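You operate a simulated robot arm through the tools that you are given. There is no shell and no other tool. Be economical: measure what you need, move in short steps, check, and stop when the job is done.

The job below is to be done with a simulated robot arm. You get a single attempt, and the scene is never put back.

TASK
Rinse out the green cup, tip it empty and stand it back.
Fine: cold tap, into the basin, tap off.
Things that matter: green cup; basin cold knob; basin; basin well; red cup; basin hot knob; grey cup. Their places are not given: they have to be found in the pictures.

The check looks at the end state, three seconds after you hand in, the way a careful person would. Anything else that was tipped, shoved, dropped, spilled or broken makes it a failure.

THE ROBOT
A 7-joint arm with a two-finger parallel gripper, fixed in place. Base frame: the origin is at the foot of the arm, x ahead of it, y to its left, z up. Units: cm, degrees, N and s.
With the tool pointing down near the work surface it reaches from about 12 to 40 cm from the base axis. Its first joint turns from -66.0 to 66.0 degrees. Payload 2.6 kg.
The tool frame sits at the grasp point between the pads (the TCP): z along the fingers, y along the line on which they close. The tips reach 3 cm beyond it. Largest opening 9.4 cm; finger width 2.8, thickness 1; the body of the gripper, 5 by 9.6 cm, starts 5.5 cm behind the TCP.
Orientation is told as [roll, pitch, yaw] about the base's x, y, z axes, in that order, counted from this pose: with the fingers straight down and closing along the base's y, the tool's x points along the base's -x, its y along +y and its z along -z.

THE INTERFACE
- The arm moves only by the tool nudge_tool. Its argument "series" is a list of rows, each an object (a shift or turn left out is 0, a gripper value left out holds the last) with "linear": the shift along the tool's x, y, z in units of 40 mm (1.0 is 40 mm), a list of three; "dr": the turn, a rotation vector about the tool's x, y, z in units of 5 degrees (1.0 is 5 degrees), a list of three; "gripper": the closure, from 0 (fully open) to 1 (shut). In form: [{"linear": [x, y, z], "dr": [wx, wy, wz], "gripper": gripper}, ...]. A call has 1 to 20 rows; each row shifts and turns the commanded pose from where the row before left it, along the tool's axes as they then stand. A call with a number of a shift or a turn outside -1 to 1 is refused whole. A row lasts 0.2 s, in which the tool goes at most 5 cm and 8.6 degrees; a call with a longer step from one row to the next is refused whole, and so is a gripper value outside its range. A pose out of reach is approached as far as the arm can. The call stops where the force on the tool passes 40 N (or 10 N more than at its start, if that is more) or the arm is blocked; 0.2 s more then pass. The fingers move at their own pace (about 7.2 cm/s each) and stop on an object; they squeeze with about 35 N. The grip force told is the motor's: it shows also when the fingers shut on nothing. Time passes only in rows, and 0.2 s behind the last, so rows that do not move let the fingers close. It gives the time, the measured TCP pose, the force on the tool (base axes), the opening and the grip force at its end, in the units of the frame above (readings bear some noise).
- Cameras (640 x 400 px; columns grow to the right, rows downward): "scene" is fixed at [2.25, 42.24, 56.09]; the picture's right is [-0.84, -0.55, 0.00], its down [-0.35, 0.54, -0.77] and it looks along [0.42, -0.64, -0.64] (base axes); focal length 244 px, centre (320, 200). "wrist" rides on the gripper at [-3.7, 0, -5.8] in the tool frame; the picture's right is [0.00, -1.00, 0.00], its down [0.97, 0.00, -0.24] and it looks along [0.24, 0.00, 0.97] (tool axes); focal length 218 px, centre (320, 200).
- get_image(camera): a new picture of that camera. It takes no simulated time.
- probe_pixels(camera, pixels): for up to 12 pixels [column, row] of the newest picture of that camera ("zoom" is the newest enlarged one), the place [x, y, z] in the base frame of the surface seen there, good to about 0.2 cm, but the place of the scene camera against the robot may be out by one fixed shift of up to 1.2 cm in any direction. It takes no simulated time.
- enlarge(camera, box): a new picture of the part [left, top, right, bottom] of that camera's present view, enlarged. It takes no simulated time.
- close_job(): hands the job in; it is judged then, once.

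Go step by step. Measure first, check grasps and placings, and put right what went wrong. The budget is 80 turns and 46 pictures, counting those below and the enlarged ones. Unless the task says otherwise, let go and move clear before handing in, and close with one line.

The tools are called after "Request:" by a JSON object that holds its "method" and its "body". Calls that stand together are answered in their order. nudge_tool: Moves the arm, as the interface text tells. Its arguments: {"type":"object","properties":{"series":{"type":"array","items":{"type":"object","properties":{"linear":{"type":"array","items":{"type":"number"}},"dr":{"type":"array","items":{"type":"number"}},"gripper":{"type":"number"}}}}},"required":["series"]} The other tools are called the same way: get_image (camera) takes a picture; probe_pixels (camera, pixels) gives the place of the surface under pixels of a picture; enlarge (camera, box) takes an enlarged picture of a part of a camera's view; close_job () hands the job in.

At the start:

```text
clock: 0.0
tcp_pos: [34.84, -6.61, 34.72]
tcp_rot: [0.0, 0.0, 0.1]
contact_force: [0.3, 0.1, 0.4]
grip_width: 9.41
grasp_force: 0.0
```

scene: 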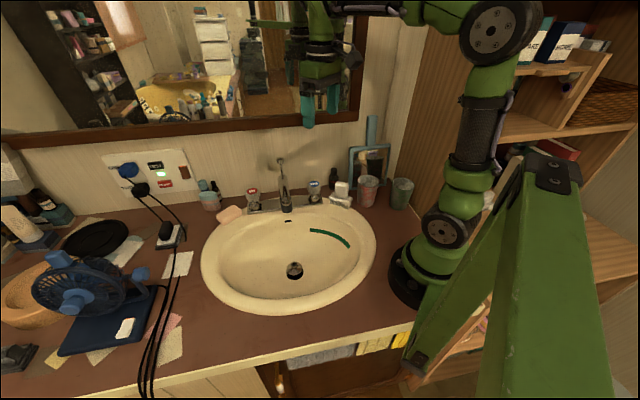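
wrist: 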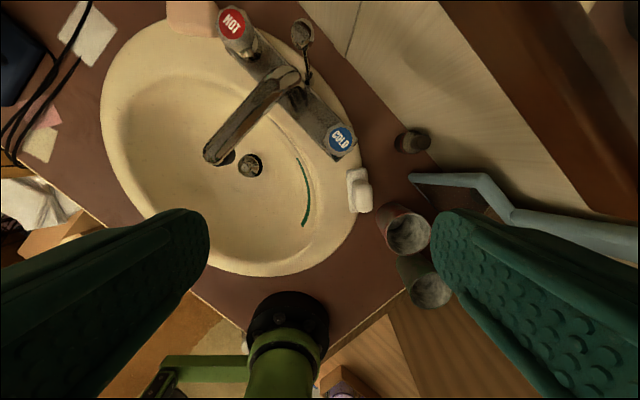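

The scene picture shows cups near the right of the basin (367,190), (401,193) and left (210,200), with knobs at (252,195) and (314,188). I'll enlarge that area to identify and measure it.

Request:
{"method": "enlarge", "body": {"camera": "scene", "box": [190, 110, 430, 310]}}

Request:
{"method": "probe_pixels", "body": {"camera": "scene", "pixels": [[401, 182], [401, 195], [367, 180], [367, 195], [210, 195], [314, 185], [252, 192], [285, 205], [294, 272], [395, 225], [330, 240], [402, 209]]}}

Request:
{"method": "probe_pixels", "body": {"camera": "wrist", "pixels": [[408, 232], [428, 290], [341, 138], [232, 22], [250, 165], [210, 155], [300, 78], [302, 35], [408, 140], [360, 190], [480, 185], [375, 270]]}}

```text
2.00 times, centred on (310, 210) of scene
```

zoom: 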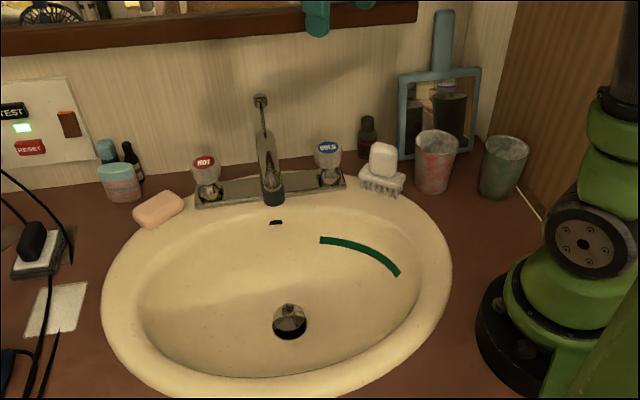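

```text
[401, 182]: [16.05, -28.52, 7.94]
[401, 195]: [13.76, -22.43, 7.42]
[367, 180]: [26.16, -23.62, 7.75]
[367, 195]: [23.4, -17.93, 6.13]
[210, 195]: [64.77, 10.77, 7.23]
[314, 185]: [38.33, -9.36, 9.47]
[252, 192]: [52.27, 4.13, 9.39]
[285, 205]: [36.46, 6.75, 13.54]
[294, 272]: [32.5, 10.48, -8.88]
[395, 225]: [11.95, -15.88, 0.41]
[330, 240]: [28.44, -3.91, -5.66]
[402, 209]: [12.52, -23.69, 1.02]
```

```text
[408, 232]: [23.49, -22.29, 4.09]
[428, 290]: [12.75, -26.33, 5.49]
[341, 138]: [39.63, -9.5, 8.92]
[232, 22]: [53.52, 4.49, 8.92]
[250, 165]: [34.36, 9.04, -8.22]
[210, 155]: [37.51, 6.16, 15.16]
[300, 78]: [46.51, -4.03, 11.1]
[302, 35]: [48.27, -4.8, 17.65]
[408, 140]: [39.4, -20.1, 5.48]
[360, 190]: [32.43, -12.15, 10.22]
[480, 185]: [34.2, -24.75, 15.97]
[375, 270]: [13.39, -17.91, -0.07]
```

The counter is near z=0; the green cup seems to be at about (14,-26) and the red one at about (25,-22), with the cold knob near (39,-9.5,9). I'll zoom in to check cup colours and rims.

Request:
{"method": "enlarge", "body": {"camera": "scene", "box": [330, 155, 430, 217]}}

Request:
{"method": "enlarge", "body": {"camera": "wrist", "box": [300, 110, 492, 330]}}

Request:
{"method": "enlarge", "body": {"camera": "scene", "box": [190, 160, 350, 260]}}

```text
6.40 times, centred on (380, 186) of scene
```

zoom: 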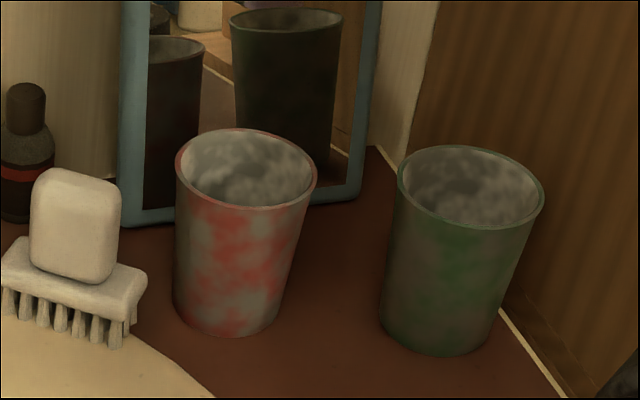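

```text
1.82 times, centred on (396, 220) of wrist
```

zoom: 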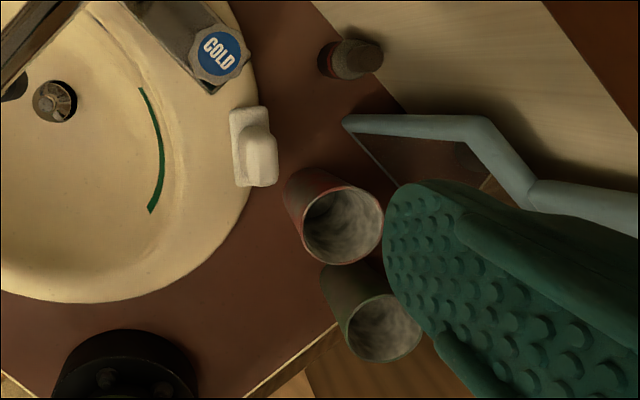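

```text
4.00 times, centred on (270, 210) of scene
```

zoom: 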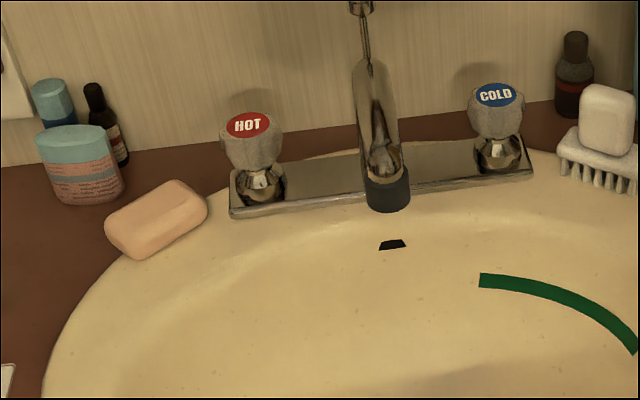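

The right cup is green (scene zoom (465,250)) and the left red. I'll probe rim points on both cups in the wrist picture, plus the knob and cup bases.

Request:
{"method": "probe_pixels", "body": {"camera": "wrist", "pixels": [[411, 290], [432, 308], [431, 272], [452, 291], [432, 290], [408, 210], [387, 234], [406, 255], [428, 232], [330, 142], [341, 128], [352, 140]]}}

Request:
{"method": "enlarge", "body": {"camera": "scene", "box": [375, 170, 425, 220]}}

Request:
{"method": "probe_pixels", "body": {"camera": "scene", "pixels": [[392.3, 183], [404, 190], [414.5, 187], [403, 178], [390, 205], [398, 210], [404, 210], [358, 182], [369, 186], [379, 184], [368, 207], [379, 170]]}}

```text
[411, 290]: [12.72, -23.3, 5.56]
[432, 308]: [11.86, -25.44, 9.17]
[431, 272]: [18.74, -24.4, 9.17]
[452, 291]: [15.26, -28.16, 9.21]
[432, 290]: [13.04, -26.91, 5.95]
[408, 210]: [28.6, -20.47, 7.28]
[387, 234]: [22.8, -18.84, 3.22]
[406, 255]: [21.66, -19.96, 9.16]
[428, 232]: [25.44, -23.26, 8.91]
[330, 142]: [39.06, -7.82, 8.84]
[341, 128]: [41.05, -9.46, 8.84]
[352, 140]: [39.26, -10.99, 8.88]
```

```text
8.00 times, centred on (400, 195) of scene
```

zoom: 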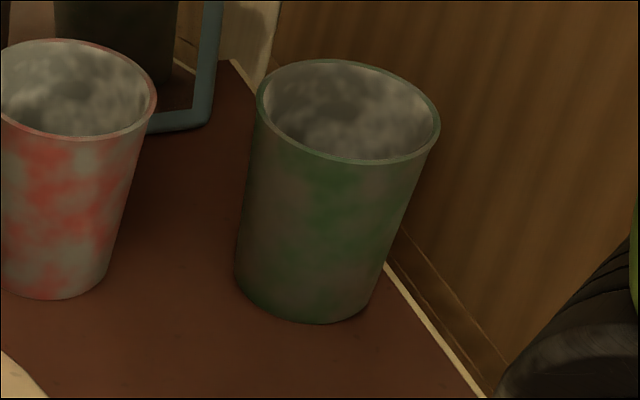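

```text
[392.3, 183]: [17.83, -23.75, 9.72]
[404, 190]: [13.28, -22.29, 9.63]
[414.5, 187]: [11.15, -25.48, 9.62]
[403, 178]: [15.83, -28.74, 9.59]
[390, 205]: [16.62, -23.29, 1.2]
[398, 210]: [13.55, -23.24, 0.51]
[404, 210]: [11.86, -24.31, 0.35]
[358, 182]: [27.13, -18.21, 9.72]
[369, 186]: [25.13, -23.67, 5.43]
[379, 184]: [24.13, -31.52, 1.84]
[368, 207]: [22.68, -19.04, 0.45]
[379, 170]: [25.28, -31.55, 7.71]
```

The green rim fits a circle at about (15.2,-24.7), r 3.5, z 9.2 in the wrist frame, so the scene camera is off by about (-0.6,-0.7,+0.45). Next I'll probe the side panel near the cup and start moving above the cold knob at (39.5,-9.4).

Request:
{"method": "probe_pixels", "body": {"camera": "scene", "pixels": [[412, 160], [420, 190], [425, 200], [427, 212], [412, 206], [408, 170], [343, 190], [343, 201], [333, 178], [362, 160], [321, 197], [300, 207]]}}

Request:
{"method": "nudge_tool", "body": {"series": [{"linear": [-0.233, -0.14, 0.836], "gripper": 0.4}, {"linear": [-0.233, -0.14, 0.836]}, {"linear": [-0.233, -0.14, 0.836]}, {"linear": [-0.233, -0.14, 0.836]}, {"linear": [-0.233, -0.14, 0.6]}]}}

Request:
{"method": "get_image", "body": {"camera": "wrist"}}

```text
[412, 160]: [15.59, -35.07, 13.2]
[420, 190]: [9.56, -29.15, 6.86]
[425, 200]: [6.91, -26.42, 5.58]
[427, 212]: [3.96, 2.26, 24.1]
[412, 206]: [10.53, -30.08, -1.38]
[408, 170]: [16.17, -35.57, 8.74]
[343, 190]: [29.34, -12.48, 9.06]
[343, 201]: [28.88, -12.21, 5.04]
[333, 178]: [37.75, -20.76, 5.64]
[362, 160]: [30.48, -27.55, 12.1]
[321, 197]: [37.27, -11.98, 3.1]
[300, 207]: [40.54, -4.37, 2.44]
```

```text
clock: 1.2
tcp_pos: [39.48, -9.13, 18.97]
tcp_rot: [-0.1, 0.0, 0.0]
contact_force: [0.4, -0.6, 0.2]
grip_width: 5.65
grasp_force: 0.1
```

```text
38 pictures are left
```

wrist: 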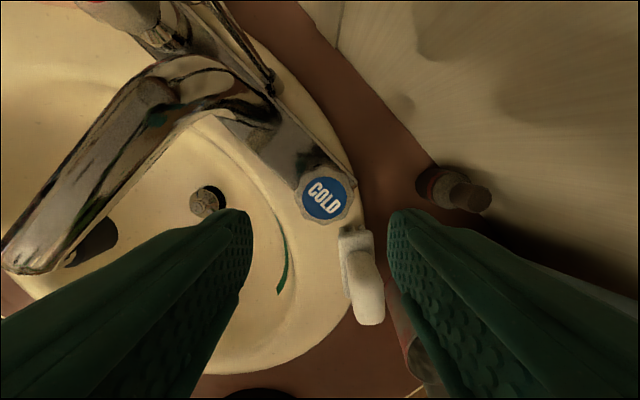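

Knob disc is centred at (325,198) in the wrist picture, i.e. about (39.4,-9.5), and the fingers at 5.6 cm straddle it. Descending around it, opening a touch more.

Request:
{"method": "nudge_tool", "body": {"series": [{"linear": [0, -0.09, 0.8], "gripper": 0.34}, {"linear": [0, 0, 0.8]}, {"linear": [0, 0, 0.7]}, {"linear": [0, 0, 0.5]}]}}

Request:
{"method": "get_image", "body": {"camera": "wrist"}}

Request:
{"method": "enlarge", "body": {"camera": "scene", "box": [240, 130, 400, 230]}}

```text
clock: 2.2
tcp_pos: [39.34, -9.41, 7.7]
tcp_rot: [0.0, -0.1, -0.1]
contact_force: [-0.5, -0.8, 0.3]
grip_width: 6.22
grasp_force: 0.1
```

```text
37 pictures are left
```

wrist: 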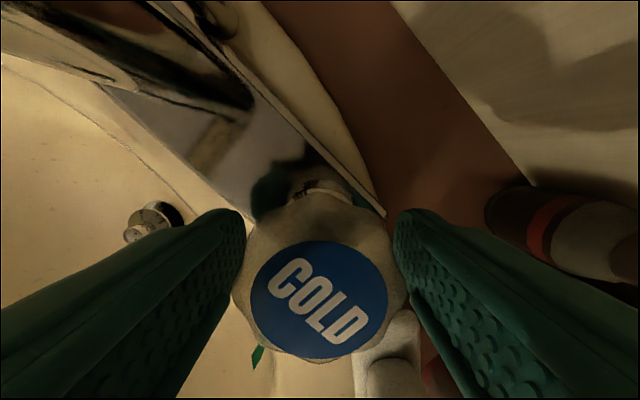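

```text
4.00 times, centred on (320, 180) of scene
```

zoom: 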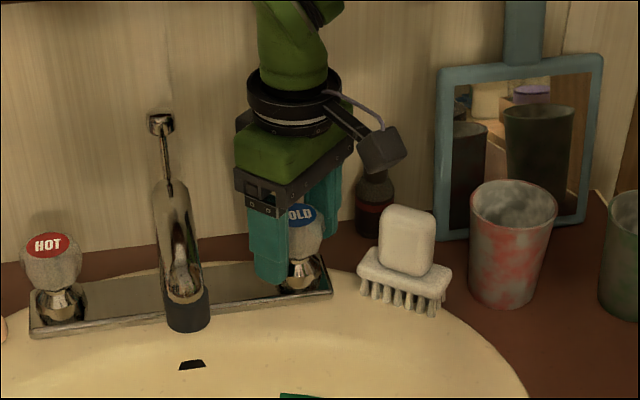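

The fingers straddle the knob cleanly. I'll also check the dark box protruding from the wrist at zoom (380,150), then grip and turn counter-clockwise 30°.

Request:
{"method": "probe_pixels", "body": {"camera": "zoom", "pixels": [[380, 150], [365, 160], [398, 158], [375, 165], [345, 115], [290, 130], [265, 230]]}}

Request:
{"method": "nudge_tool", "body": {"series": [{"gripper": 0.7}, {"gripper": 0.7}, {"gripper": 0.7}, {"dr": [0, 0, -1]}, {"dr": [0, 0, -1]}, {"dr": [0, 0, -1]}, {"dr": [0, 0, -1]}, {"dr": [0, 0, -1]}, {"dr": [0, 0, -1]}]}}

Request:
{"method": "get_image", "body": {"camera": "scene"}}

```text
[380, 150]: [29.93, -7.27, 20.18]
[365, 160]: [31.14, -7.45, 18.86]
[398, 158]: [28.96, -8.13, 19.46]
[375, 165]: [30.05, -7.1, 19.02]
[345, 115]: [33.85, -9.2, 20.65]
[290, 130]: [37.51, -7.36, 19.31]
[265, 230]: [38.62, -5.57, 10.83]
```

```text
clock: 4.3
tcp_pos: [39.36, -9.42, 7.66]
tcp_rot: [0.4, 0.1, 30.0]
contact_force: [0.0, 0.6, -2.5]
grip_width: 4.65
grasp_force: 45.2
stopped in row 9: the force on the tool passed its limit (the readings are from after the stop); the commanded pose is now the measured one
```

```text
35 pictures are left
```

scene: 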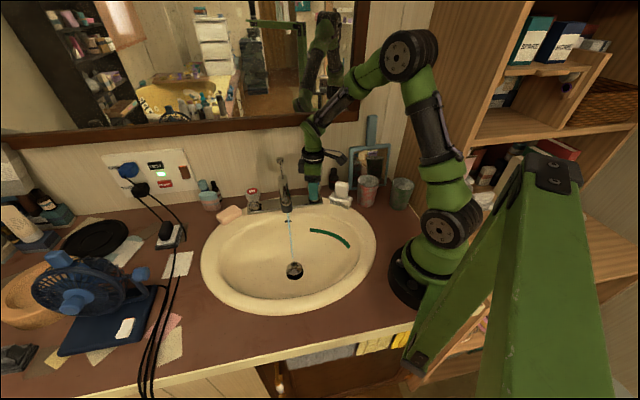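

A stream now runs from the spout at (288,213) to the drain (294,265): the cold tap is on after 30°. I'll release, rise, and probe the stream.

Request:
{"method": "nudge_tool", "body": {"series": [{"gripper": 0.3}, {"gripper": 0.3}, {"linear": [0, 0, -0.6]}, {"linear": [0, 0, -0.9]}, {"linear": [0, 0, -0.9]}, {"linear": [0, 0, -0.9]}, {"linear": [0, 0, -0.9]}]}}

Request:
{"method": "enlarge", "body": {"camera": "scene", "box": [240, 180, 368, 280]}}

Request:
{"method": "get_image", "body": {"camera": "wrist"}}

Request:
{"method": "probe_pixels", "body": {"camera": "scene", "pixels": [[290, 225], [291, 240], [293, 255], [286, 209], [289, 218], [205, 250], [372, 250], [290, 308], [350, 215]]}}

```text
clock: 5.9
tcp_pos: [39.67, -9.39, 24.26]
tcp_rot: [0.4, 0.1, 29.9]
contact_force: [-0.7, 0.1, -0.7]
grip_width: 6.57
grasp_force: 0.2
```

```text
4.00 times, centred on (304, 230) of scene
```

zoom: 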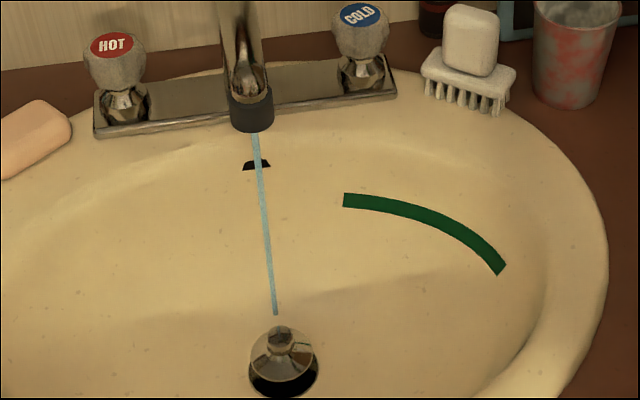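

```text
33 pictures are left
```

wrist: 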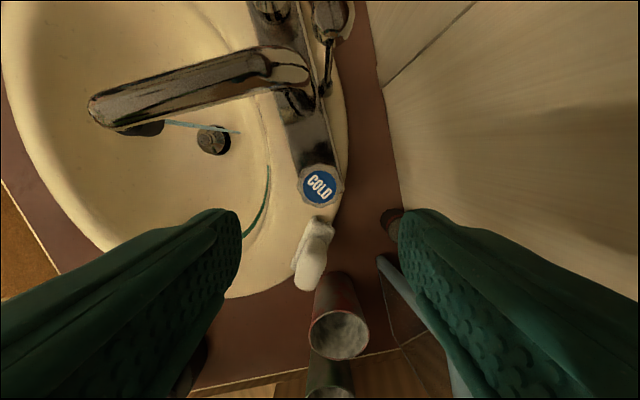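

```text
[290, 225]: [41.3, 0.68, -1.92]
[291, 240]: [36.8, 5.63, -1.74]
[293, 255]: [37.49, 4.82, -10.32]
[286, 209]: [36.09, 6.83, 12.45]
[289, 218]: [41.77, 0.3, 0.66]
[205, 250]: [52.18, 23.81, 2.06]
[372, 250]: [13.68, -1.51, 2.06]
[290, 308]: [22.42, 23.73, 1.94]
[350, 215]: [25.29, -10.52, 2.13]
```

Stream lands near (37.4,6.4) corrected, outlet at z≈11. Next I'll back off, rise, and turn the tool to heading -45° (parallel to the side panel).

Request:
{"method": "nudge_tool", "body": {"series": [{"linear": [0.7, 0.04, -0.6]}, {"linear": [0.7, 0.04, -0.6]}, {"linear": [0.7, 0.04, -0.6]}, {"linear": [0.7, 0.04, -0.6], "gripper": 0.1}, {"dr": [0, 0, 1]}, {"dr": [0, 0, 1]}, {"dr": [0, 0, 1]}, {"dr": [0, 0, 1]}, {"dr": [0, 0, 1]}, {"dr": [0, 0, 1]}, {"dr": [0, 0, 1]}, {"dr": [0, 0, 1]}, {"dr": [0, 0, 1]}, {"dr": [0, 0, 1]}, {"dr": [0, 0, 1]}, {"dr": [0, 0, 1]}, {"dr": [0, 0, 1]}, {"dr": [0, 0, 1]}, {"dr": [0, 0, 1]}]}}

Request:
{"method": "nudge_tool", "body": {"series": [{"dr": [0, -1, 0]}, {"dr": [0, -1, 0]}, {"dr": [0, -1, 0]}, {"dr": [0, -1, 0]}, {"dr": [0, -1, 0]}, {"dr": [0, -1, 0]}, {"dr": [0, -1, 0]}, {"dr": [0, -1, 0]}, {"dr": [0, -1, 0]}, {"dr": [0, -1, 0]}]}}

```text
clock: 9.9
tcp_pos: [29.51, -14.56, 34.1]
tcp_rot: [0.0, 0.4, -45.1]
contact_force: [-0.4, -0.2, 0.7]
grip_width: 8.46
grasp_force: 0.1
```

```text
clock: 12.1
tcp_pos: [29.64, -14.56, 34.23]
tcp_rot: [0.1, -49.8, -45.0]
contact_force: [-0.4, 0.6, 0.4]
grip_width: 8.44
grasp_force: 0.1
```

The tilt reached -50° at heading -45° without trouble. Moving over the green cup to about z=20.

Request:
{"method": "nudge_tool", "body": {"series": [{"linear": [0.328, -0.866, 0.076]}, {"linear": [0.328, -0.866, 0.076]}, {"linear": [0.328, -0.866, 0.076]}, {"linear": [0.328, -0.866, 0.076]}, {"linear": [0.328, -0.866, 0.076]}, {"linear": [0.77, 0, 0.64]}, {"linear": [0.77, 0, 0.64]}]}}

Request:
{"method": "get_image", "body": {"camera": "wrist"}}

Request:
{"method": "get_image", "body": {"camera": "scene"}}

```text
clock: 13.7
tcp_pos: [16.49, -27.82, 23.02]
tcp_rot: [-0.1, -49.7, -44.6]
contact_force: [10.8, 25.9, 11.6]
grip_width: 6.93
grasp_force: 0.0
out of reach, approached as far as the arm can: row 6, 7
```

```text
32 pictures are left
```

wrist: 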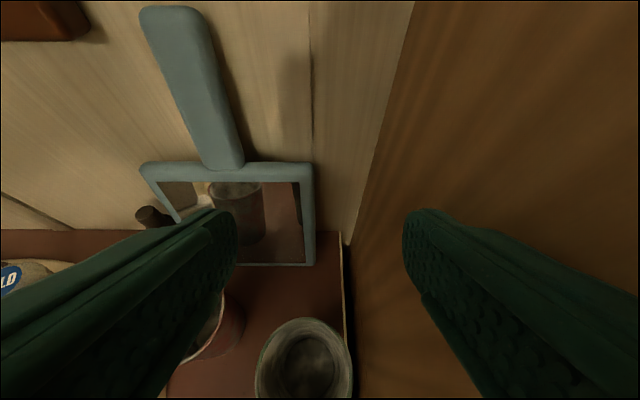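

```text
31 pictures are left
```

scene: 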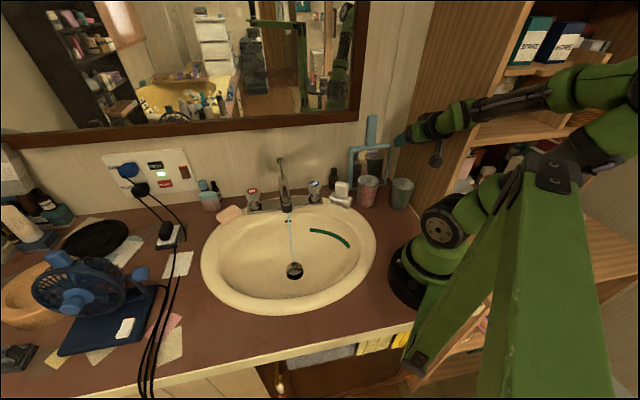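

The tilted pose went out of reach (first-joint limit) and a finger presses the wood panel (wrist picture, right finger at (420,250)). Backing away up and left before reorienting.

Request:
{"method": "nudge_tool", "body": {"series": [{"linear": [-0.5, 0.3, -0.4]}, {"linear": [-0.5, 0.6, -0.4]}, {"linear": [-0.4, 0.8, -0.3]}, {"linear": [-0.2, 0.9, -0.1]}, {"linear": [0, 0.9, 0]}]}}

Request:
{"method": "get_image", "body": {"camera": "scene"}}

```text
clock: 14.9
tcp_pos: [26.23, -18.48, 31.31]
tcp_rot: [0.0, -49.7, -45.1]
contact_force: [1.4, -0.3, -0.9]
grip_width: 8.47
grasp_force: 0.0
```

```text
30 pictures are left
```

scene: 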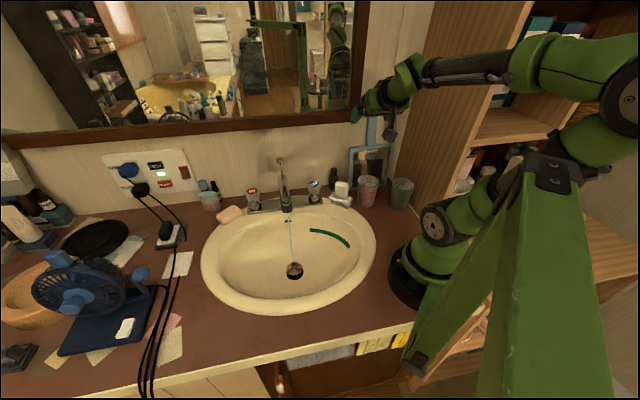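

Clear of the panel again. I'll reduce tilt to 30° and turn the heading to -60° (radial), then move over the cup.

Request:
{"method": "nudge_tool", "body": {"series": [{"dr": [0, 1, 0]}, {"dr": [0, 1, 0]}, {"dr": [0, 1, 0]}, {"dr": [0, 1, 0]}, {"dr": [0.5, 0, 0.866]}, {"dr": [0.5, 0, 0.866]}, {"dr": [0.5, 0, 0.866], "gripper": 0.14}]}}

Request:
{"method": "nudge_tool", "body": {"series": [{"linear": [0.26, -0.616, 0.444]}, {"linear": [0.26, -0.616, 0.444]}, {"linear": [0.26, -0.616, 0.444]}, {"linear": [0.26, -0.616, 0.444]}, {"linear": [0.26, -0.616, 0.444]}]}}

Request:
{"method": "get_image", "body": {"camera": "wrist"}}

Request:
{"method": "get_image", "body": {"camera": "scene"}}

```text
clock: 16.5
tcp_pos: [26.38, -18.49, 31.44]
tcp_rot: [-0.1, -29.8, -60.1]
contact_force: [0.6, 0.3, 0.6]
grip_width: 8.09
grasp_force: 0.0
```

```text
clock: 17.7
tcp_pos: [15.6, -24.52, 21.17]
tcp_rot: [-0.2, -29.7, -59.9]
contact_force: [0.3, 0.3, -0.5]
grip_width: 8.09
grasp_force: 0.1
```

```text
29 pictures are left
```

wrist: 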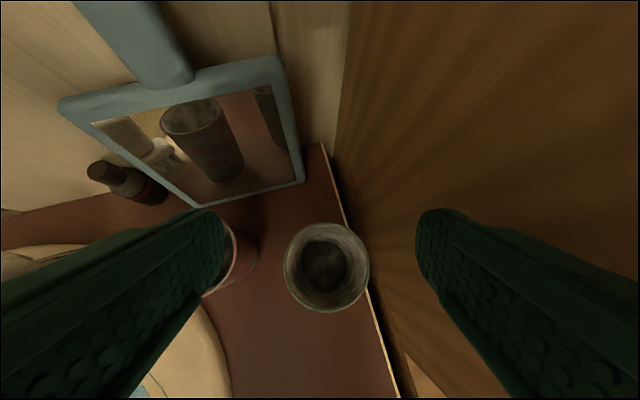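

```text
28 pictures are left
```

scene: 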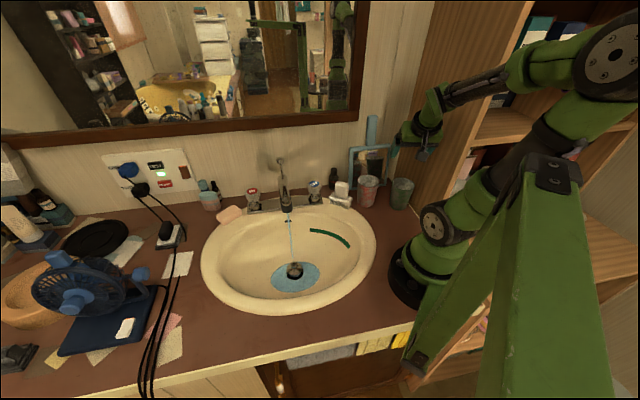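

The basin has started to pool at (295,278), so I'll be brisk. The cup is centred near wrist (327,268); probing its rim.

Request:
{"method": "probe_pixels", "body": {"camera": "wrist", "pixels": [[287, 268], [366, 266], [327, 226], [325, 309], [298, 237], [355, 300], [380, 330], [425, 230], [240, 260]]}}

```text
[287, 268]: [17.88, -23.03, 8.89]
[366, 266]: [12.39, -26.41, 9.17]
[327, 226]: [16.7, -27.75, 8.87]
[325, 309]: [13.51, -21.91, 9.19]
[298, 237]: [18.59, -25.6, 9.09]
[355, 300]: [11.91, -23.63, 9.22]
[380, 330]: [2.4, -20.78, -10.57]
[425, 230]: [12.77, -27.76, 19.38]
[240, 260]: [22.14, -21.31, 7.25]
```

Cup centre is (15.15,-24.7), rim radius 3.35. Descending vertically to z≈5.5 around it.

Request:
{"method": "nudge_tool", "body": {"series": [{"linear": [0.394, -0.06, 0.68]}, {"linear": [0.394, -0.05, 0.68]}, {"linear": [0.394, 0, 0.68]}, {"linear": [0.394, 0, 0.68]}, {"linear": [0.394, 0, 0.68]}]}}

Request:
{"method": "get_image", "body": {"camera": "wrist"}}

```text
clock: 18.9
tcp_pos: [17.3, -27.86, 7.02]
tcp_rot: [-0.1, -29.5, -59.9]
contact_force: [3.8, 5.2, 3.4]
grip_width: 7.76
grasp_force: 0.0
out of reach, approached as far as the arm can: row 2, 3, 4, 5
```

```text
27 pictures are left
```

wrist: 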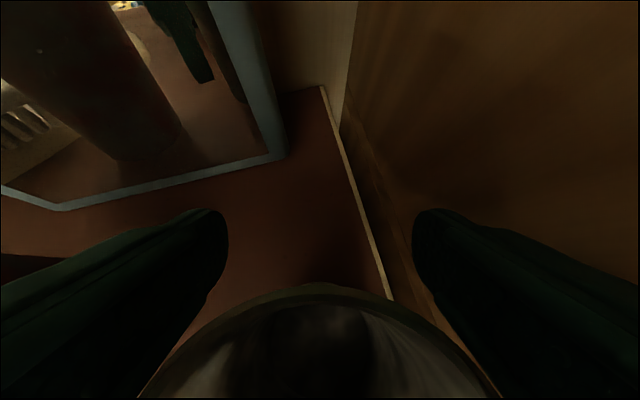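

The arm bottomed out 3.8 cm too far out: at 30° tilt it can't reach in that close at low height. I'll rise clear of the cup, cut the tilt to 20° and look again.

Request:
{"method": "nudge_tool", "body": {"series": [{"linear": [-0.3, 0, -0.52]}, {"linear": [-0.45, 0, -0.78]}, {"linear": [-0.3, 0, -0.52]}, {"dr": [0, 1, 0]}, {"dr": [0, 1, 0]}]}}

Request:
{"method": "enlarge", "body": {"camera": "scene", "box": [330, 130, 458, 230]}}

```text
clock: 20.1
tcp_pos: [17.33, -27.95, 15.31]
tcp_rot: [-0.1, -19.7, -60.0]
contact_force: [5.7, 5.8, 5.0]
grip_width: 7.6
grasp_force: 0.1
```

```text
4.00 times, centred on (394, 180) of scene
```

zoom: 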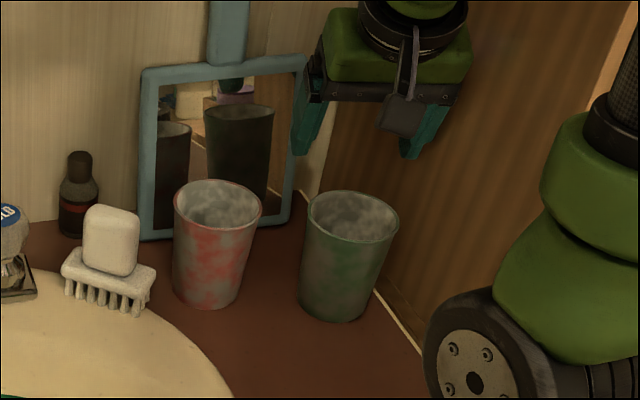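

The cups are untouched; the TCP is at (17.3,-28,15.3) with a finger lightly on the panel. Pulling back over the cup centre at this height with 20° tilt.

Request:
{"method": "nudge_tool", "body": {"series": [{"linear": [0.1, 0.15, -0.04]}, {"linear": [0.42, -0.05, -0.15]}, {"linear": [0.42, -0.1, -0.15]}]}}

Request:
{"method": "nudge_tool", "body": {"series": [{"linear": [0.21, 0, 0.575]}]}}

```text
clock: 20.9
tcp_pos: [15.1, -24.17, 15.3]
tcp_rot: [-0.1, -19.7, -60.1]
contact_force: [0.6, -0.1, -1.1]
grip_width: 8.08
grasp_force: 0.0
```

```text
clock: 21.3
tcp_pos: [15.08, -23.97, 12.72]
tcp_rot: [0.0, -19.6, -59.9]
contact_force: [-0.3, 0.7, -0.2]
grip_width: 8.08
grasp_force: 0.0
```

Tracking fine at 20°. Correcting 0.7 forward and 0.3 sideways, then descending to z≈5.5.

Request:
{"method": "nudge_tool", "body": {"series": [{"linear": [-0.157, -0.075, 0.057]}, {"linear": [0.205, 0, 0.563]}, {"linear": [0.205, 0, 0.563]}, {"linear": [0.205, 0, 0.563]}]}}

Request:
{"method": "get_image", "body": {"camera": "wrist"}}

```text
clock: 22.3
tcp_pos: [15.4, -25.17, 5.55]
tcp_rot: [-0.2, -19.6, -59.9]
contact_force: [0.6, 0.1, 0.1]
grip_width: 8.1
grasp_force: 0.1
out of reach, approached as far as the arm can: row 4
```

```text
25 pictures are left
```

wrist: 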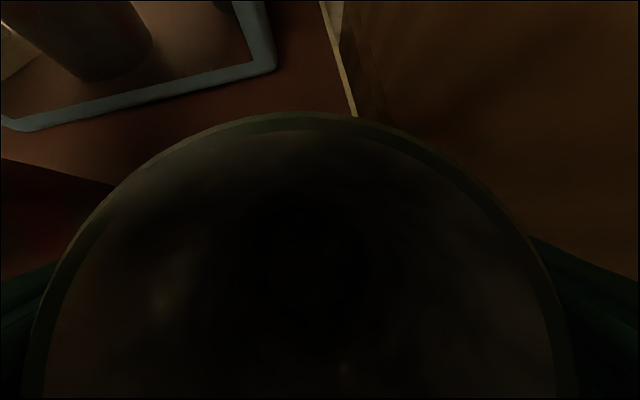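

TCP is 0.5 cm past the cup axis with the rim between the fingers (wrist view centred at ~(300,300)). Closing the grip.

Request:
{"method": "nudge_tool", "body": {"series": [{"gripper": 0.3}, {"gripper": 0.4}, {"gripper": 0.55}, {"gripper": 0.55}, {"gripper": 0.55}]}}

```text
clock: 23.5
tcp_pos: [15.45, -25.29, 5.5]
tcp_rot: [-0.1, -19.5, -60.1]
contact_force: [-0.6, -0.5, 0.2]
grip_width: 7.1
grasp_force: 34.8
```

Gripped at 7.1 cm with 35 N. Lifting straight up 14 cm.

Request:
{"method": "nudge_tool", "body": {"series": [{"linear": [-0.17, 0, -0.47]}, {"linear": [-0.26, 0, -0.7]}, {"linear": [-0.26, 0, -0.7]}, {"linear": [-0.26, 0, -0.7]}, {"linear": [-0.26, 0, -0.7]}, {"linear": [-0.26, 0, -0.7]}]}}

Request:
{"method": "get_image", "body": {"camera": "scene"}}

```text
clock: 24.9
tcp_pos: [15.71, -25.47, 22.68]
tcp_rot: [-0.2, -19.6, -59.9]
contact_force: [0.1, 0.7, 0.5]
grip_width: 7.14
grasp_force: 35.4
```

```text
24 pictures are left
```

scene: 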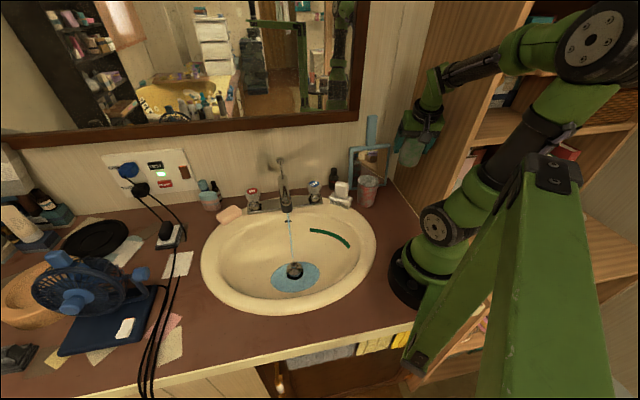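

The cup is held at (412,152), red cup untouched, and the pool is steady. Translating toward the basin and turning heading to -10°.

Request:
{"method": "nudge_tool", "body": {"series": [{"linear": [0.377, 0.737, -0.182]}, {"linear": [0.377, 0.737, -0.182]}, {"linear": [0.377, 0.737, -0.182]}, {"linear": [0.377, 0.737, -0.182]}, {"linear": [0.377, 0.737, -0.182]}, {"linear": [0.377, 0.737, -0.182]}, {"dr": [-0.342, 0, -0.94]}, {"dr": [-0.342, 0, -0.94]}, {"dr": [-0.342, 0, -0.94]}, {"dr": [-0.342, 0, -0.94]}, {"dr": [-0.342, 0, -0.94]}, {"dr": [-0.342, 0, -0.94]}, {"dr": [-0.342, 0, -0.94]}, {"dr": [-0.342, 0, -0.94]}, {"dr": [-0.342, 0, -0.94]}, {"dr": [-0.342, 0, -0.94]}]}}

```text
clock: 28.3
tcp_pos: [25.87, -8.0, 23.59]
tcp_rot: [0.2, -19.8, -9.9]
contact_force: [-0.4, 0.0, 0.2]
grip_width: 7.15
grasp_force: 34.7
```

Now moving over the basin in front of the stream, then adding 10° tilt.

Request:
{"method": "nudge_tool", "body": {"series": [{"linear": [0.127, 0.68, 0.38]}, {"linear": [0.127, 0.68, 0.38]}, {"linear": [0.127, 0.68, 0.38]}, {"linear": [0.127, 0.68, 0.38]}, {"linear": [0.127, 0.68, 0.38]}, {"linear": [0.127, 0.68, 0.38]}, {"dr": [0, -1, 0]}, {"dr": [0, -1, 0]}]}}

Request:
{"method": "get_image", "body": {"camera": "wrist"}}

Request:
{"method": "enlarge", "body": {"camera": "scene", "box": [200, 120, 440, 300]}}

```text
clock: 30.1
tcp_pos: [28.96, 8.12, 13.97]
tcp_rot: [0.2, -29.7, -10.1]
contact_force: [0.9, 0.9, 0.1]
grip_width: 7.15
grasp_force: 34.8
```

```text
23 pictures are left
```

wrist: 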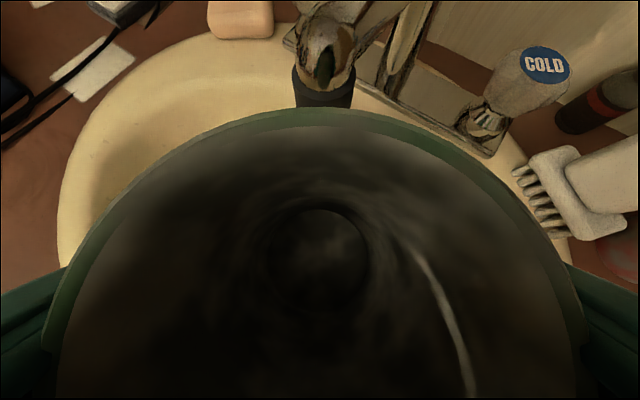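

```text
2.22 times, centred on (320, 210) of scene
```

zoom: 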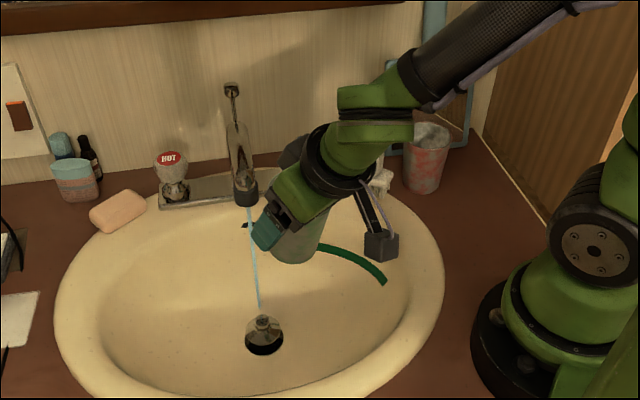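

Cup mouth is up and facing the spout (325,95 in the wrist view), with the stream clear of it. Lowering 11.5 cm.

Request:
{"method": "nudge_tool", "body": {"series": [{"linear": [0.36, 0, 0.62]}, {"linear": [0.36, 0, 0.62]}, {"linear": [0.36, 0, 0.62]}, {"linear": [0.36, 0, 0.62]}]}}

```text
clock: 31.1
tcp_pos: [30.25, 8.71, 2.82]
tcp_rot: [0.0, -29.5, -10.2]
contact_force: [0.8, 0.3, 0.0]
grip_width: 7.14
grasp_force: 34.9
out of reach, approached as far as the arm can: row 1, 2
```

At (30.25,8.7,2.8). Sliding forward 6.5 cm to put the mouth under the stream.

Request:
{"method": "nudge_tool", "body": {"series": [{"linear": [-0.457, -0.078, 0.293]}, {"linear": [-0.457, -0.078, 0.293]}, {"linear": [-0.457, -0.078, 0.293]}]}}

Request:
{"method": "get_image", "body": {"camera": "wrist"}}

Request:
{"method": "enlarge", "body": {"camera": "scene", "box": [240, 160, 400, 300]}}

```text
clock: 32.0
tcp_pos: [35.43, 6.71, 1.98]
tcp_rot: [0.1, -28.8, -9.5]
contact_force: [-1.1, 0.1, -0.2]
grip_width: 7.13
grasp_force: 34.6
stopped in row 3: the force on the tool passed its limit (the readings are from after the stop); the commanded pose is now the measured one
```

```text
21 pictures are left
```

wrist: 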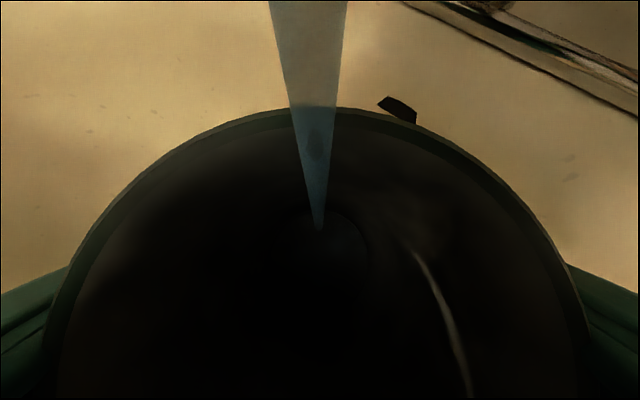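

```text
2.86 times, centred on (320, 230) of scene
```

zoom: 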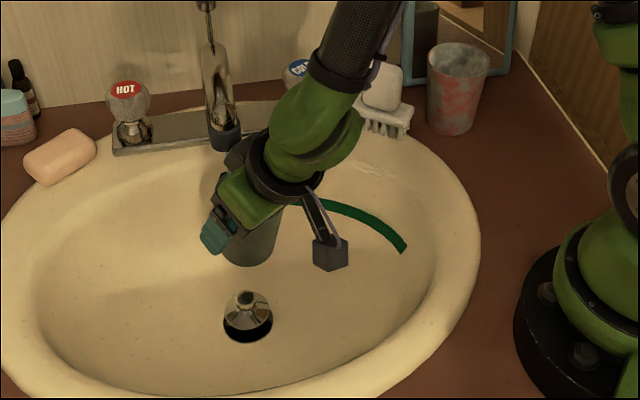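

The stream now falls inside the cup (wrist (318,225)); a light touch stopped the move but the force is now ~1 N. Holding here to let it fill.

Request:
{"method": "nudge_tool", "body": {"series": [{"linear": [0, 0, 0]}, {}, {}, {}, {}, {}, {}, {}, {}, {}, {}, {}, {}, {}, {}]}}

Request:
{"method": "get_image", "body": {"camera": "wrist"}}

```text
clock: 35.2
tcp_pos: [35.47, 6.63, 1.95]
tcp_rot: [0.1, -28.8, -9.5]
contact_force: [-4.8, 1.7, -3.5]
grip_width: 7.14
grasp_force: 35.2
```

```text
19 pictures are left
```

wrist: 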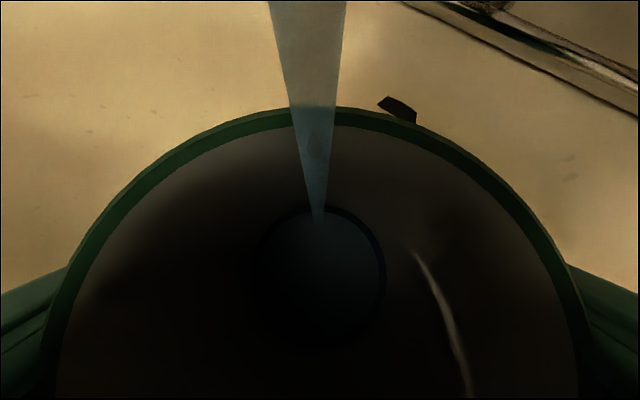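

Water is collecting at the bottom (blue disc at (318,275)) and the rim looks cleaner. Holding 4 s more.

Request:
{"method": "nudge_tool", "body": {"series": [{}, {}, {}, {}, {}, {}, {}, {}, {}, {}, {}, {}, {}, {}, {}, {}, {}, {}, {}, {}]}}

Request:
{"method": "nudge_tool", "body": {"series": [{}, {}, {}, {}, {}, {}, {}, {}, {}, {}, {}, {}, {}, {}, {}, {}, {}, {}, {}, {}]}}

Request:
{"method": "get_image", "body": {"camera": "wrist"}}

```text
clock: 39.4
tcp_pos: [35.42, 6.6, 1.97]
tcp_rot: [0.2, -28.8, -9.4]
contact_force: [-6.5, 0.3, -5.7]
grip_width: 7.1
grasp_force: 35.3
```

```text
clock: 43.6
tcp_pos: [35.52, 6.65, 1.91]
tcp_rot: [0.2, -28.7, -9.3]
contact_force: [-8.3, 0.6, -7.0]
grip_width: 7.1
grasp_force: 35.5
```

```text
18 pictures are left
```

wrist: 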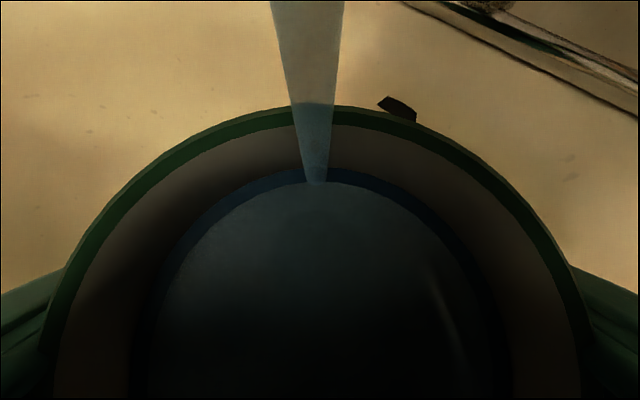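

The cup is about two-thirds full (water disc to (318,180)). Retreating from the stream, rising, and moving left over the basin centre for tipping.

Request:
{"method": "nudge_tool", "body": {"series": [{"linear": [0.433, 0, -0.25]}, {"linear": [0.433, 0, -0.25]}, {"linear": [0.433, 0, -0.25]}, {"linear": [-0.34, 0, -0.595]}, {"linear": [-0.34, 0, -0.595]}, {"linear": [-0.34, 0, -0.595]}, {"linear": [-0.34, 0, -0.595]}, {"linear": [-0.33, 0.5, 0.19]}, {"linear": [-0.33, 0.5, 0.19]}, {"linear": [-0.33, 0.5, 0.19]}, {"linear": [-0.33, 0.5, 0.19]}]}}

Request:
{"method": "enlarge", "body": {"camera": "scene", "box": [200, 120, 440, 300]}}

```text
clock: 45.7
tcp_pos: [34.3, 11.52, 12.77]
tcp_rot: [-0.2, -28.2, -10.4]
contact_force: [-1.9, 1.7, -1.0]
grip_width: 7.11
grasp_force: 34.7
out of reach, approached as far as the arm can: row 3
stopped in row 10: the force on the tool passed its limit (the readings are from after the stop); the commanded pose is now the measured one
```

```text
2.22 times, centred on (320, 210) of scene
```

zoom: 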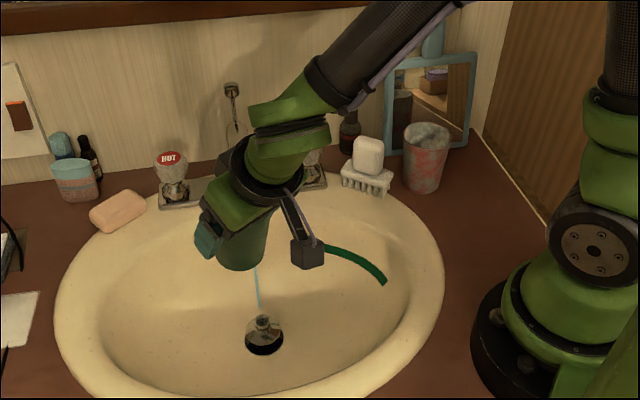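

Something on the right side touched the spout at TCP (34.3,11.5). Backing off, shifting left and rising.

Request:
{"method": "nudge_tool", "body": {"series": [{"linear": [0.4, 0.15, -0.25]}, {"linear": [0.3, 0.5, -0.15]}, {"linear": [0, 0.7, 0]}, {"linear": [-0.3, 0.7, -0.52]}, {"linear": [-0.3, 0.1, -0.52]}]}}

Request:
{"method": "get_image", "body": {"camera": "wrist"}}

```text
clock: 46.9
tcp_pos: [33.16, 20.82, 17.66]
tcp_rot: [-0.3, -28.3, -10.5]
contact_force: [-0.3, 0.0, -2.7]
grip_width: 7.11
grasp_force: 35.2
```

```text
16 pictures are left
```

wrist: 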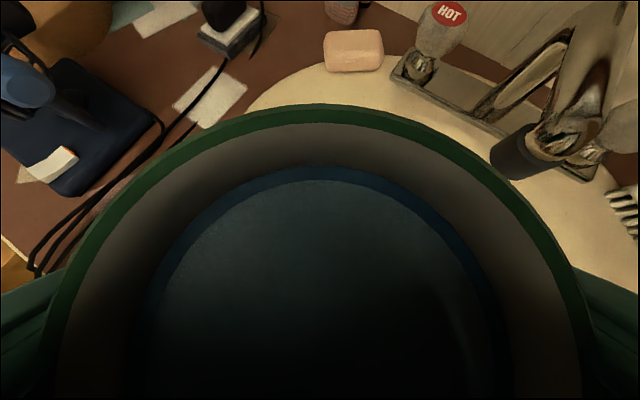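

Cup is two-thirds full and clean green, clear of the spout. Turning heading +30° so it points radially, then pitching up toward horizontal to pour into the basin.

Request:
{"method": "nudge_tool", "body": {"series": [{"dr": [-0.5, 0, -0.866]}, {"dr": [-0.5, 0, -0.866]}, {"dr": [-0.5, 0, -0.866]}, {"dr": [-0.5, 0, -0.866]}, {"dr": [-0.5, 0, -0.866]}, {"dr": [-0.5, 0, -0.866]}, {"dr": [0, -1, 0]}, {"dr": [0, -1, 0]}, {"dr": [0, -1, 0]}, {"dr": [0, -1, 0]}, {"dr": [0, -1, 0]}, {"dr": [0, -1, 0]}]}}

Request:
{"method": "enlarge", "body": {"camera": "scene", "box": [160, 80, 480, 320]}}

```text
clock: 49.5
tcp_pos: [33.01, 20.67, 17.6]
tcp_rot: [1.3, -58.6, 18.2]
contact_force: [-0.2, 0.1, -0.8]
grip_width: 7.1
grasp_force: 34.9
```

```text
1.67 times, centred on (320, 200) of scene
```

zoom: 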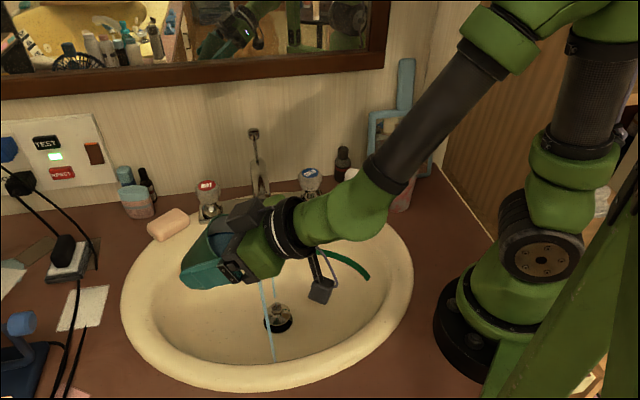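

Tilt 58° is reached and water pours from (262,285) to (272,358), inside the basin. Continuing to horizontal.

Request:
{"method": "nudge_tool", "body": {"series": [{"dr": [0, -1, 0]}, {"dr": [0, -1, 0]}, {"dr": [0, -1, 0]}, {"dr": [0, -1, 0]}, {"dr": [0, -1, 0]}, {"dr": [0, -1, 0]}]}}

Request:
{"method": "enlarge", "body": {"camera": "scene", "box": [160, 80, 480, 320]}}

```text
clock: 50.9
tcp_pos: [33.81, 23.08, 18.65]
tcp_rot: [-1.4, -75.5, 19.8]
contact_force: [-0.3, -0.4, -1.2]
grip_width: 7.14
grasp_force: 35.2
out of reach, approached as far as the arm can: row 1, 2, 3, 4, 5, 6
```

```text
1.67 times, centred on (320, 200) of scene
```

zoom: 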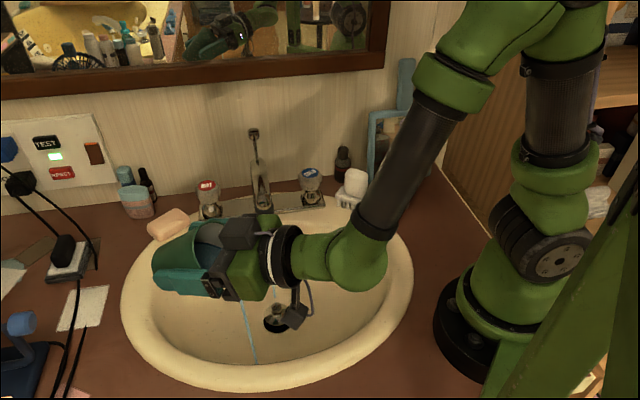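

Tilt 75° is the limit here. Moving outward and toward the basin's middle, then pitching further.

Request:
{"method": "nudge_tool", "body": {"series": [{"linear": [-0.11, -0.5, 0.4]}, {"linear": [-0.11, -0.5, 0.4]}, {"linear": [-0.11, -0.5, 0.4]}, {"dr": [0, -1, 0]}, {"dr": [0, -1, 0]}, {"dr": [0, -1, 0]}]}}

Request:
{"method": "nudge_tool", "body": {"series": [{"dr": [0, 0, 1]}, {"dr": [0, 0, 1]}, {"dr": [0, 0, 1]}, {"dr": [0, 0, 1]}, {"dr": [0, 0, 1]}, {"dr": [0, 0, 1]}, {"dr": [0, 0, 1]}, {"dr": [0, 0, 1]}, {"dr": [0, 0, 1]}, {"dr": [0, 0, 1]}, {"dr": [0, 0, 1]}, {"dr": [0, 0, 1]}, {"dr": [0, 0, 1]}, {"dr": [0, 0, 1]}, {"dr": [0, 0, 1]}, {"dr": [0, 0, 1]}, {"dr": [0, 0, 1]}, {"dr": [0, 0, 1]}]}}

Request:
{"method": "enlarge", "body": {"camera": "scene", "box": [160, 80, 480, 320]}}

```text
clock: 52.3
tcp_pos: [35.24, 22.11, 23.02]
tcp_rot: [-13.0, -80.2, 30.1]
contact_force: [0.2, -0.4, -0.7]
grip_width: 7.11
grasp_force: 35.1
out of reach, approached as far as the arm can: row 1, 2, 3, 4, 5, 6
```

```text
clock: 56.1
tcp_pos: [33.77, 22.92, 28.24]
tcp_rot: [80.0, -2.2, -72.6]
contact_force: [0.1, 0.5, -0.3]
grip_width: 7.15
grasp_force: 35.1
out of reach, approached as far as the arm can: row 9, 11, 12, 13, 14, 15, 16, 17, 18
```

```text
1.67 times, centred on (320, 200) of scene
```

zoom: 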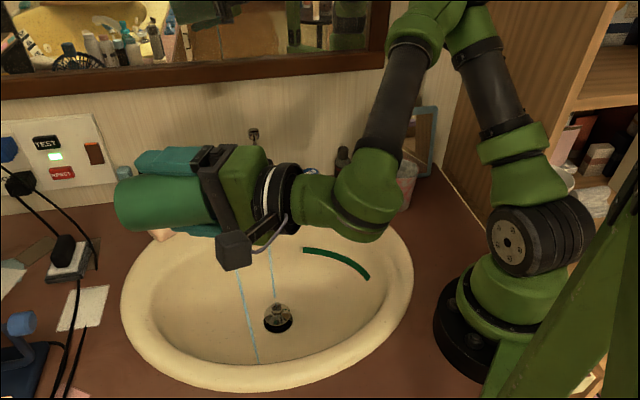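

Tool is 10° below horizontal and rolled 90°, pouring into the basin at (258,360). Continuing to roll so the mouth points downward.

Request:
{"method": "nudge_tool", "body": {"series": [{"dr": [0, 0, 1]}, {"dr": [0, 0, 1]}, {"dr": [0, 0, 1]}, {"dr": [0, 0, 1]}, {"dr": [0, 0, 1]}, {"dr": [0, 0, 1]}, {"dr": [0, 0, 1]}, {"dr": [0, 0, 1]}, {"dr": [0, 0, 1]}, {"dr": [0, 0, 1]}, {"dr": [0, 0, 1]}, {"dr": [0, 0, 1]}, {"dr": [0, 0, 1]}, {"dr": [0, 0, 1]}]}}

Request:
{"method": "enlarge", "body": {"camera": "scene", "box": [160, 80, 480, 320]}}

```text
clock: 59.1
tcp_pos: [33.59, 12.93, 42.41]
tcp_rot: [67.8, 60.2, -92.0]
contact_force: [0.4, 0.0, -0.4]
grip_width: 7.13
grasp_force: 35.3
out of reach, approached as far as the arm can: row 1, 2, 3, 4, 5, 6, 7, 8, 9, 10, 11, 12, 13, 14
```

```text
1.67 times, centred on (320, 200) of scene
```

zoom: 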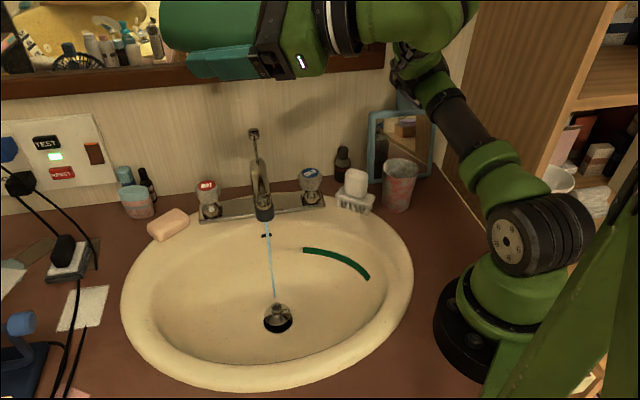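

Pour has ended; the cup is tipped about 97°. I'll pitch the tool up a further 25° so the mouth points clearly downward over the basin.

Request:
{"method": "nudge_tool", "body": {"series": [{"dr": [-0.46, 0.87, 0]}, {"dr": [-0.46, 0.87, 0]}, {"dr": [-0.46, 0.87, 0]}, {"dr": [-0.46, 0.87, 0]}, {"dr": [-0.46, 0.87, 0]}, {}, {}, {}, {}]}}

Request:
{"method": "get_image", "body": {"camera": "wrist"}}

```text
clock: 61.1
tcp_pos: [35.43, 1.8, 41.34]
tcp_rot: [116.6, 58.9, -48.6]
contact_force: [-0.8, -0.3, -0.1]
grip_width: 7.12
grasp_force: 35.0
out of reach, approached as far as the arm can: row 1, 2, 3, 4, 5
```

```text
11 pictures are left
```

wrist: 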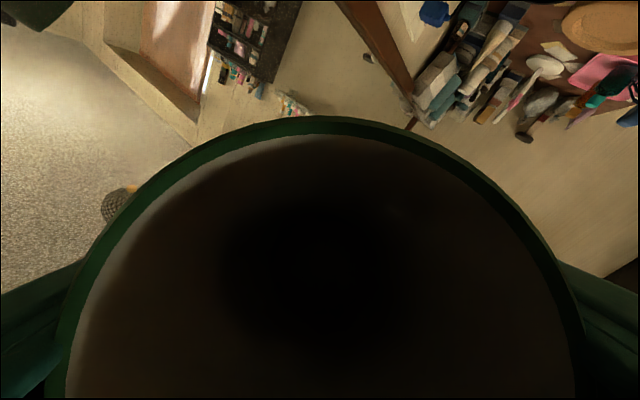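

The cup interior is dark and empty and tipped about 121° over the basin. Now turning back: pitch down 50° and unroll 150° at this safe height.

Request:
{"method": "nudge_tool", "body": {"series": [{}, {}, {"dr": [0.475, -0.88, 0]}, {"dr": [0.475, -0.88, 0]}, {"dr": [0.475, -0.88, 0]}, {"dr": [0.475, -0.88, 0]}, {"dr": [0.475, -0.88, 0]}, {"dr": [0.475, -0.88, 0]}, {"dr": [0.475, -0.88, 0]}, {"dr": [0.475, -0.88, 0]}, {"dr": [0.475, -0.88, 0]}, {"dr": [0.475, -0.88, 0]}]}}

Request:
{"method": "nudge_tool", "body": {"series": [{"dr": [0, 0, -1]}, {"dr": [0, 0, -1]}, {"dr": [0, 0, -1]}, {"dr": [0, 0, -1]}, {"dr": [0, 0, -1]}, {"dr": [0, 0, -1]}, {"dr": [0, 0, -1]}, {"dr": [0, 0, -1]}, {"dr": [0, 0, -1]}, {"dr": [0, 0, -1]}, {"dr": [0, 0, -1]}, {"dr": [0, 0, -1]}, {"dr": [0, 0, -1]}, {"dr": [0, 0, -1]}, {"dr": [0, 0, -1]}]}}

Request:
{"method": "nudge_tool", "body": {"series": [{"dr": [0, 0, -1]}, {"dr": [0, 0, -1]}, {"dr": [0, 0, -1]}, {"dr": [0, 0, -1]}, {"dr": [0, 0, -1]}, {"dr": [0, 0, -1]}, {"dr": [0, 0, -1]}, {"dr": [0, 0, -1]}, {"dr": [0, 0, -1]}, {"dr": [0, 0, -1]}, {"dr": [0, 0, -1]}, {"dr": [0, 0, -1]}, {"dr": [0, 0, -1]}, {"dr": [0, 0, -1]}, {"dr": [0, 0, -1]}]}}

```text
clock: 63.7
tcp_pos: [36.95, 2.23, 40.27]
tcp_rot: [32.8, 45.3, -120.3]
contact_force: [0.2, -0.7, 0.2]
grip_width: 7.11
grasp_force: 35.6
out of reach, approached as far as the arm can: row 3, 4, 5, 7
```

```text
clock: 66.9
tcp_pos: [37.03, 2.22, 40.1]
tcp_rot: [53.1, -10.5, -64.3]
contact_force: [0.9, -0.5, -0.6]
grip_width: 7.11
grasp_force: 35.4
```

```text
clock: 70.1
tcp_pos: [37.05, 2.35, 40.0]
tcp_rot: [2.6, -53.6, 14.6]
contact_force: [0.6, -0.5, 0.7]
grip_width: 7.1
grasp_force: 34.9
```

Back to nearly neutral: tilt 53.6°, heading 15°. Restoring tilt to 20° and turning heading toward -60°.

Request:
{"method": "nudge_tool", "body": {"series": [{"dr": [0.52, 0, 0]}, {"dr": [0, 1, 0]}, {"dr": [0, 1, 0]}, {"dr": [0, 1, 0]}, {"dr": [0, 1, 0]}, {"dr": [0, 1, 0]}, {"dr": [0, 1, 0]}, {"dr": [0, 0.74, 0]}]}}

Request:
{"method": "nudge_tool", "body": {"series": [{"linear": [0.4, -0.4, 0]}, {"linear": [0.4, -0.4, 0]}, {"linear": [0.4, -0.4, 0]}, {"dr": [0.342, 0, 0.94]}, {"dr": [0.342, 0, 0.94]}, {"dr": [0.342, 0, 0.94]}, {"dr": [0.342, 0, 0.94]}, {"dr": [0.342, 0, 0.94]}, {"dr": [0.342, 0, 0.94]}, {"dr": [0.342, 0, 0.94]}, {"dr": [0.342, 0, 0.94]}, {"dr": [0.342, 0, 0.94]}, {"dr": [0.342, 0, 0.94]}, {"dr": [0.342, 0, 0.94]}, {"dr": [0.342, 0, 0.94]}, {"dr": [0.342, 0, 0.94]}, {"dr": [0.342, 0, 0.94]}, {"dr": [0.342, 0, 0.94]}]}}

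```text
clock: 71.9
tcp_pos: [37.01, 2.28, 40.08]
tcp_rot: [0.0, -20.0, 14.6]
contact_force: [0.0, -0.1, -0.3]
grip_width: 7.11
grasp_force: 35.3
```

```text
clock: 75.7
tcp_pos: [33.99, -3.54, 38.43]
tcp_rot: [0.2, -19.9, -60.6]
contact_force: [0.3, -0.5, -1.1]
grip_width: 7.12
grasp_force: 35.0
```

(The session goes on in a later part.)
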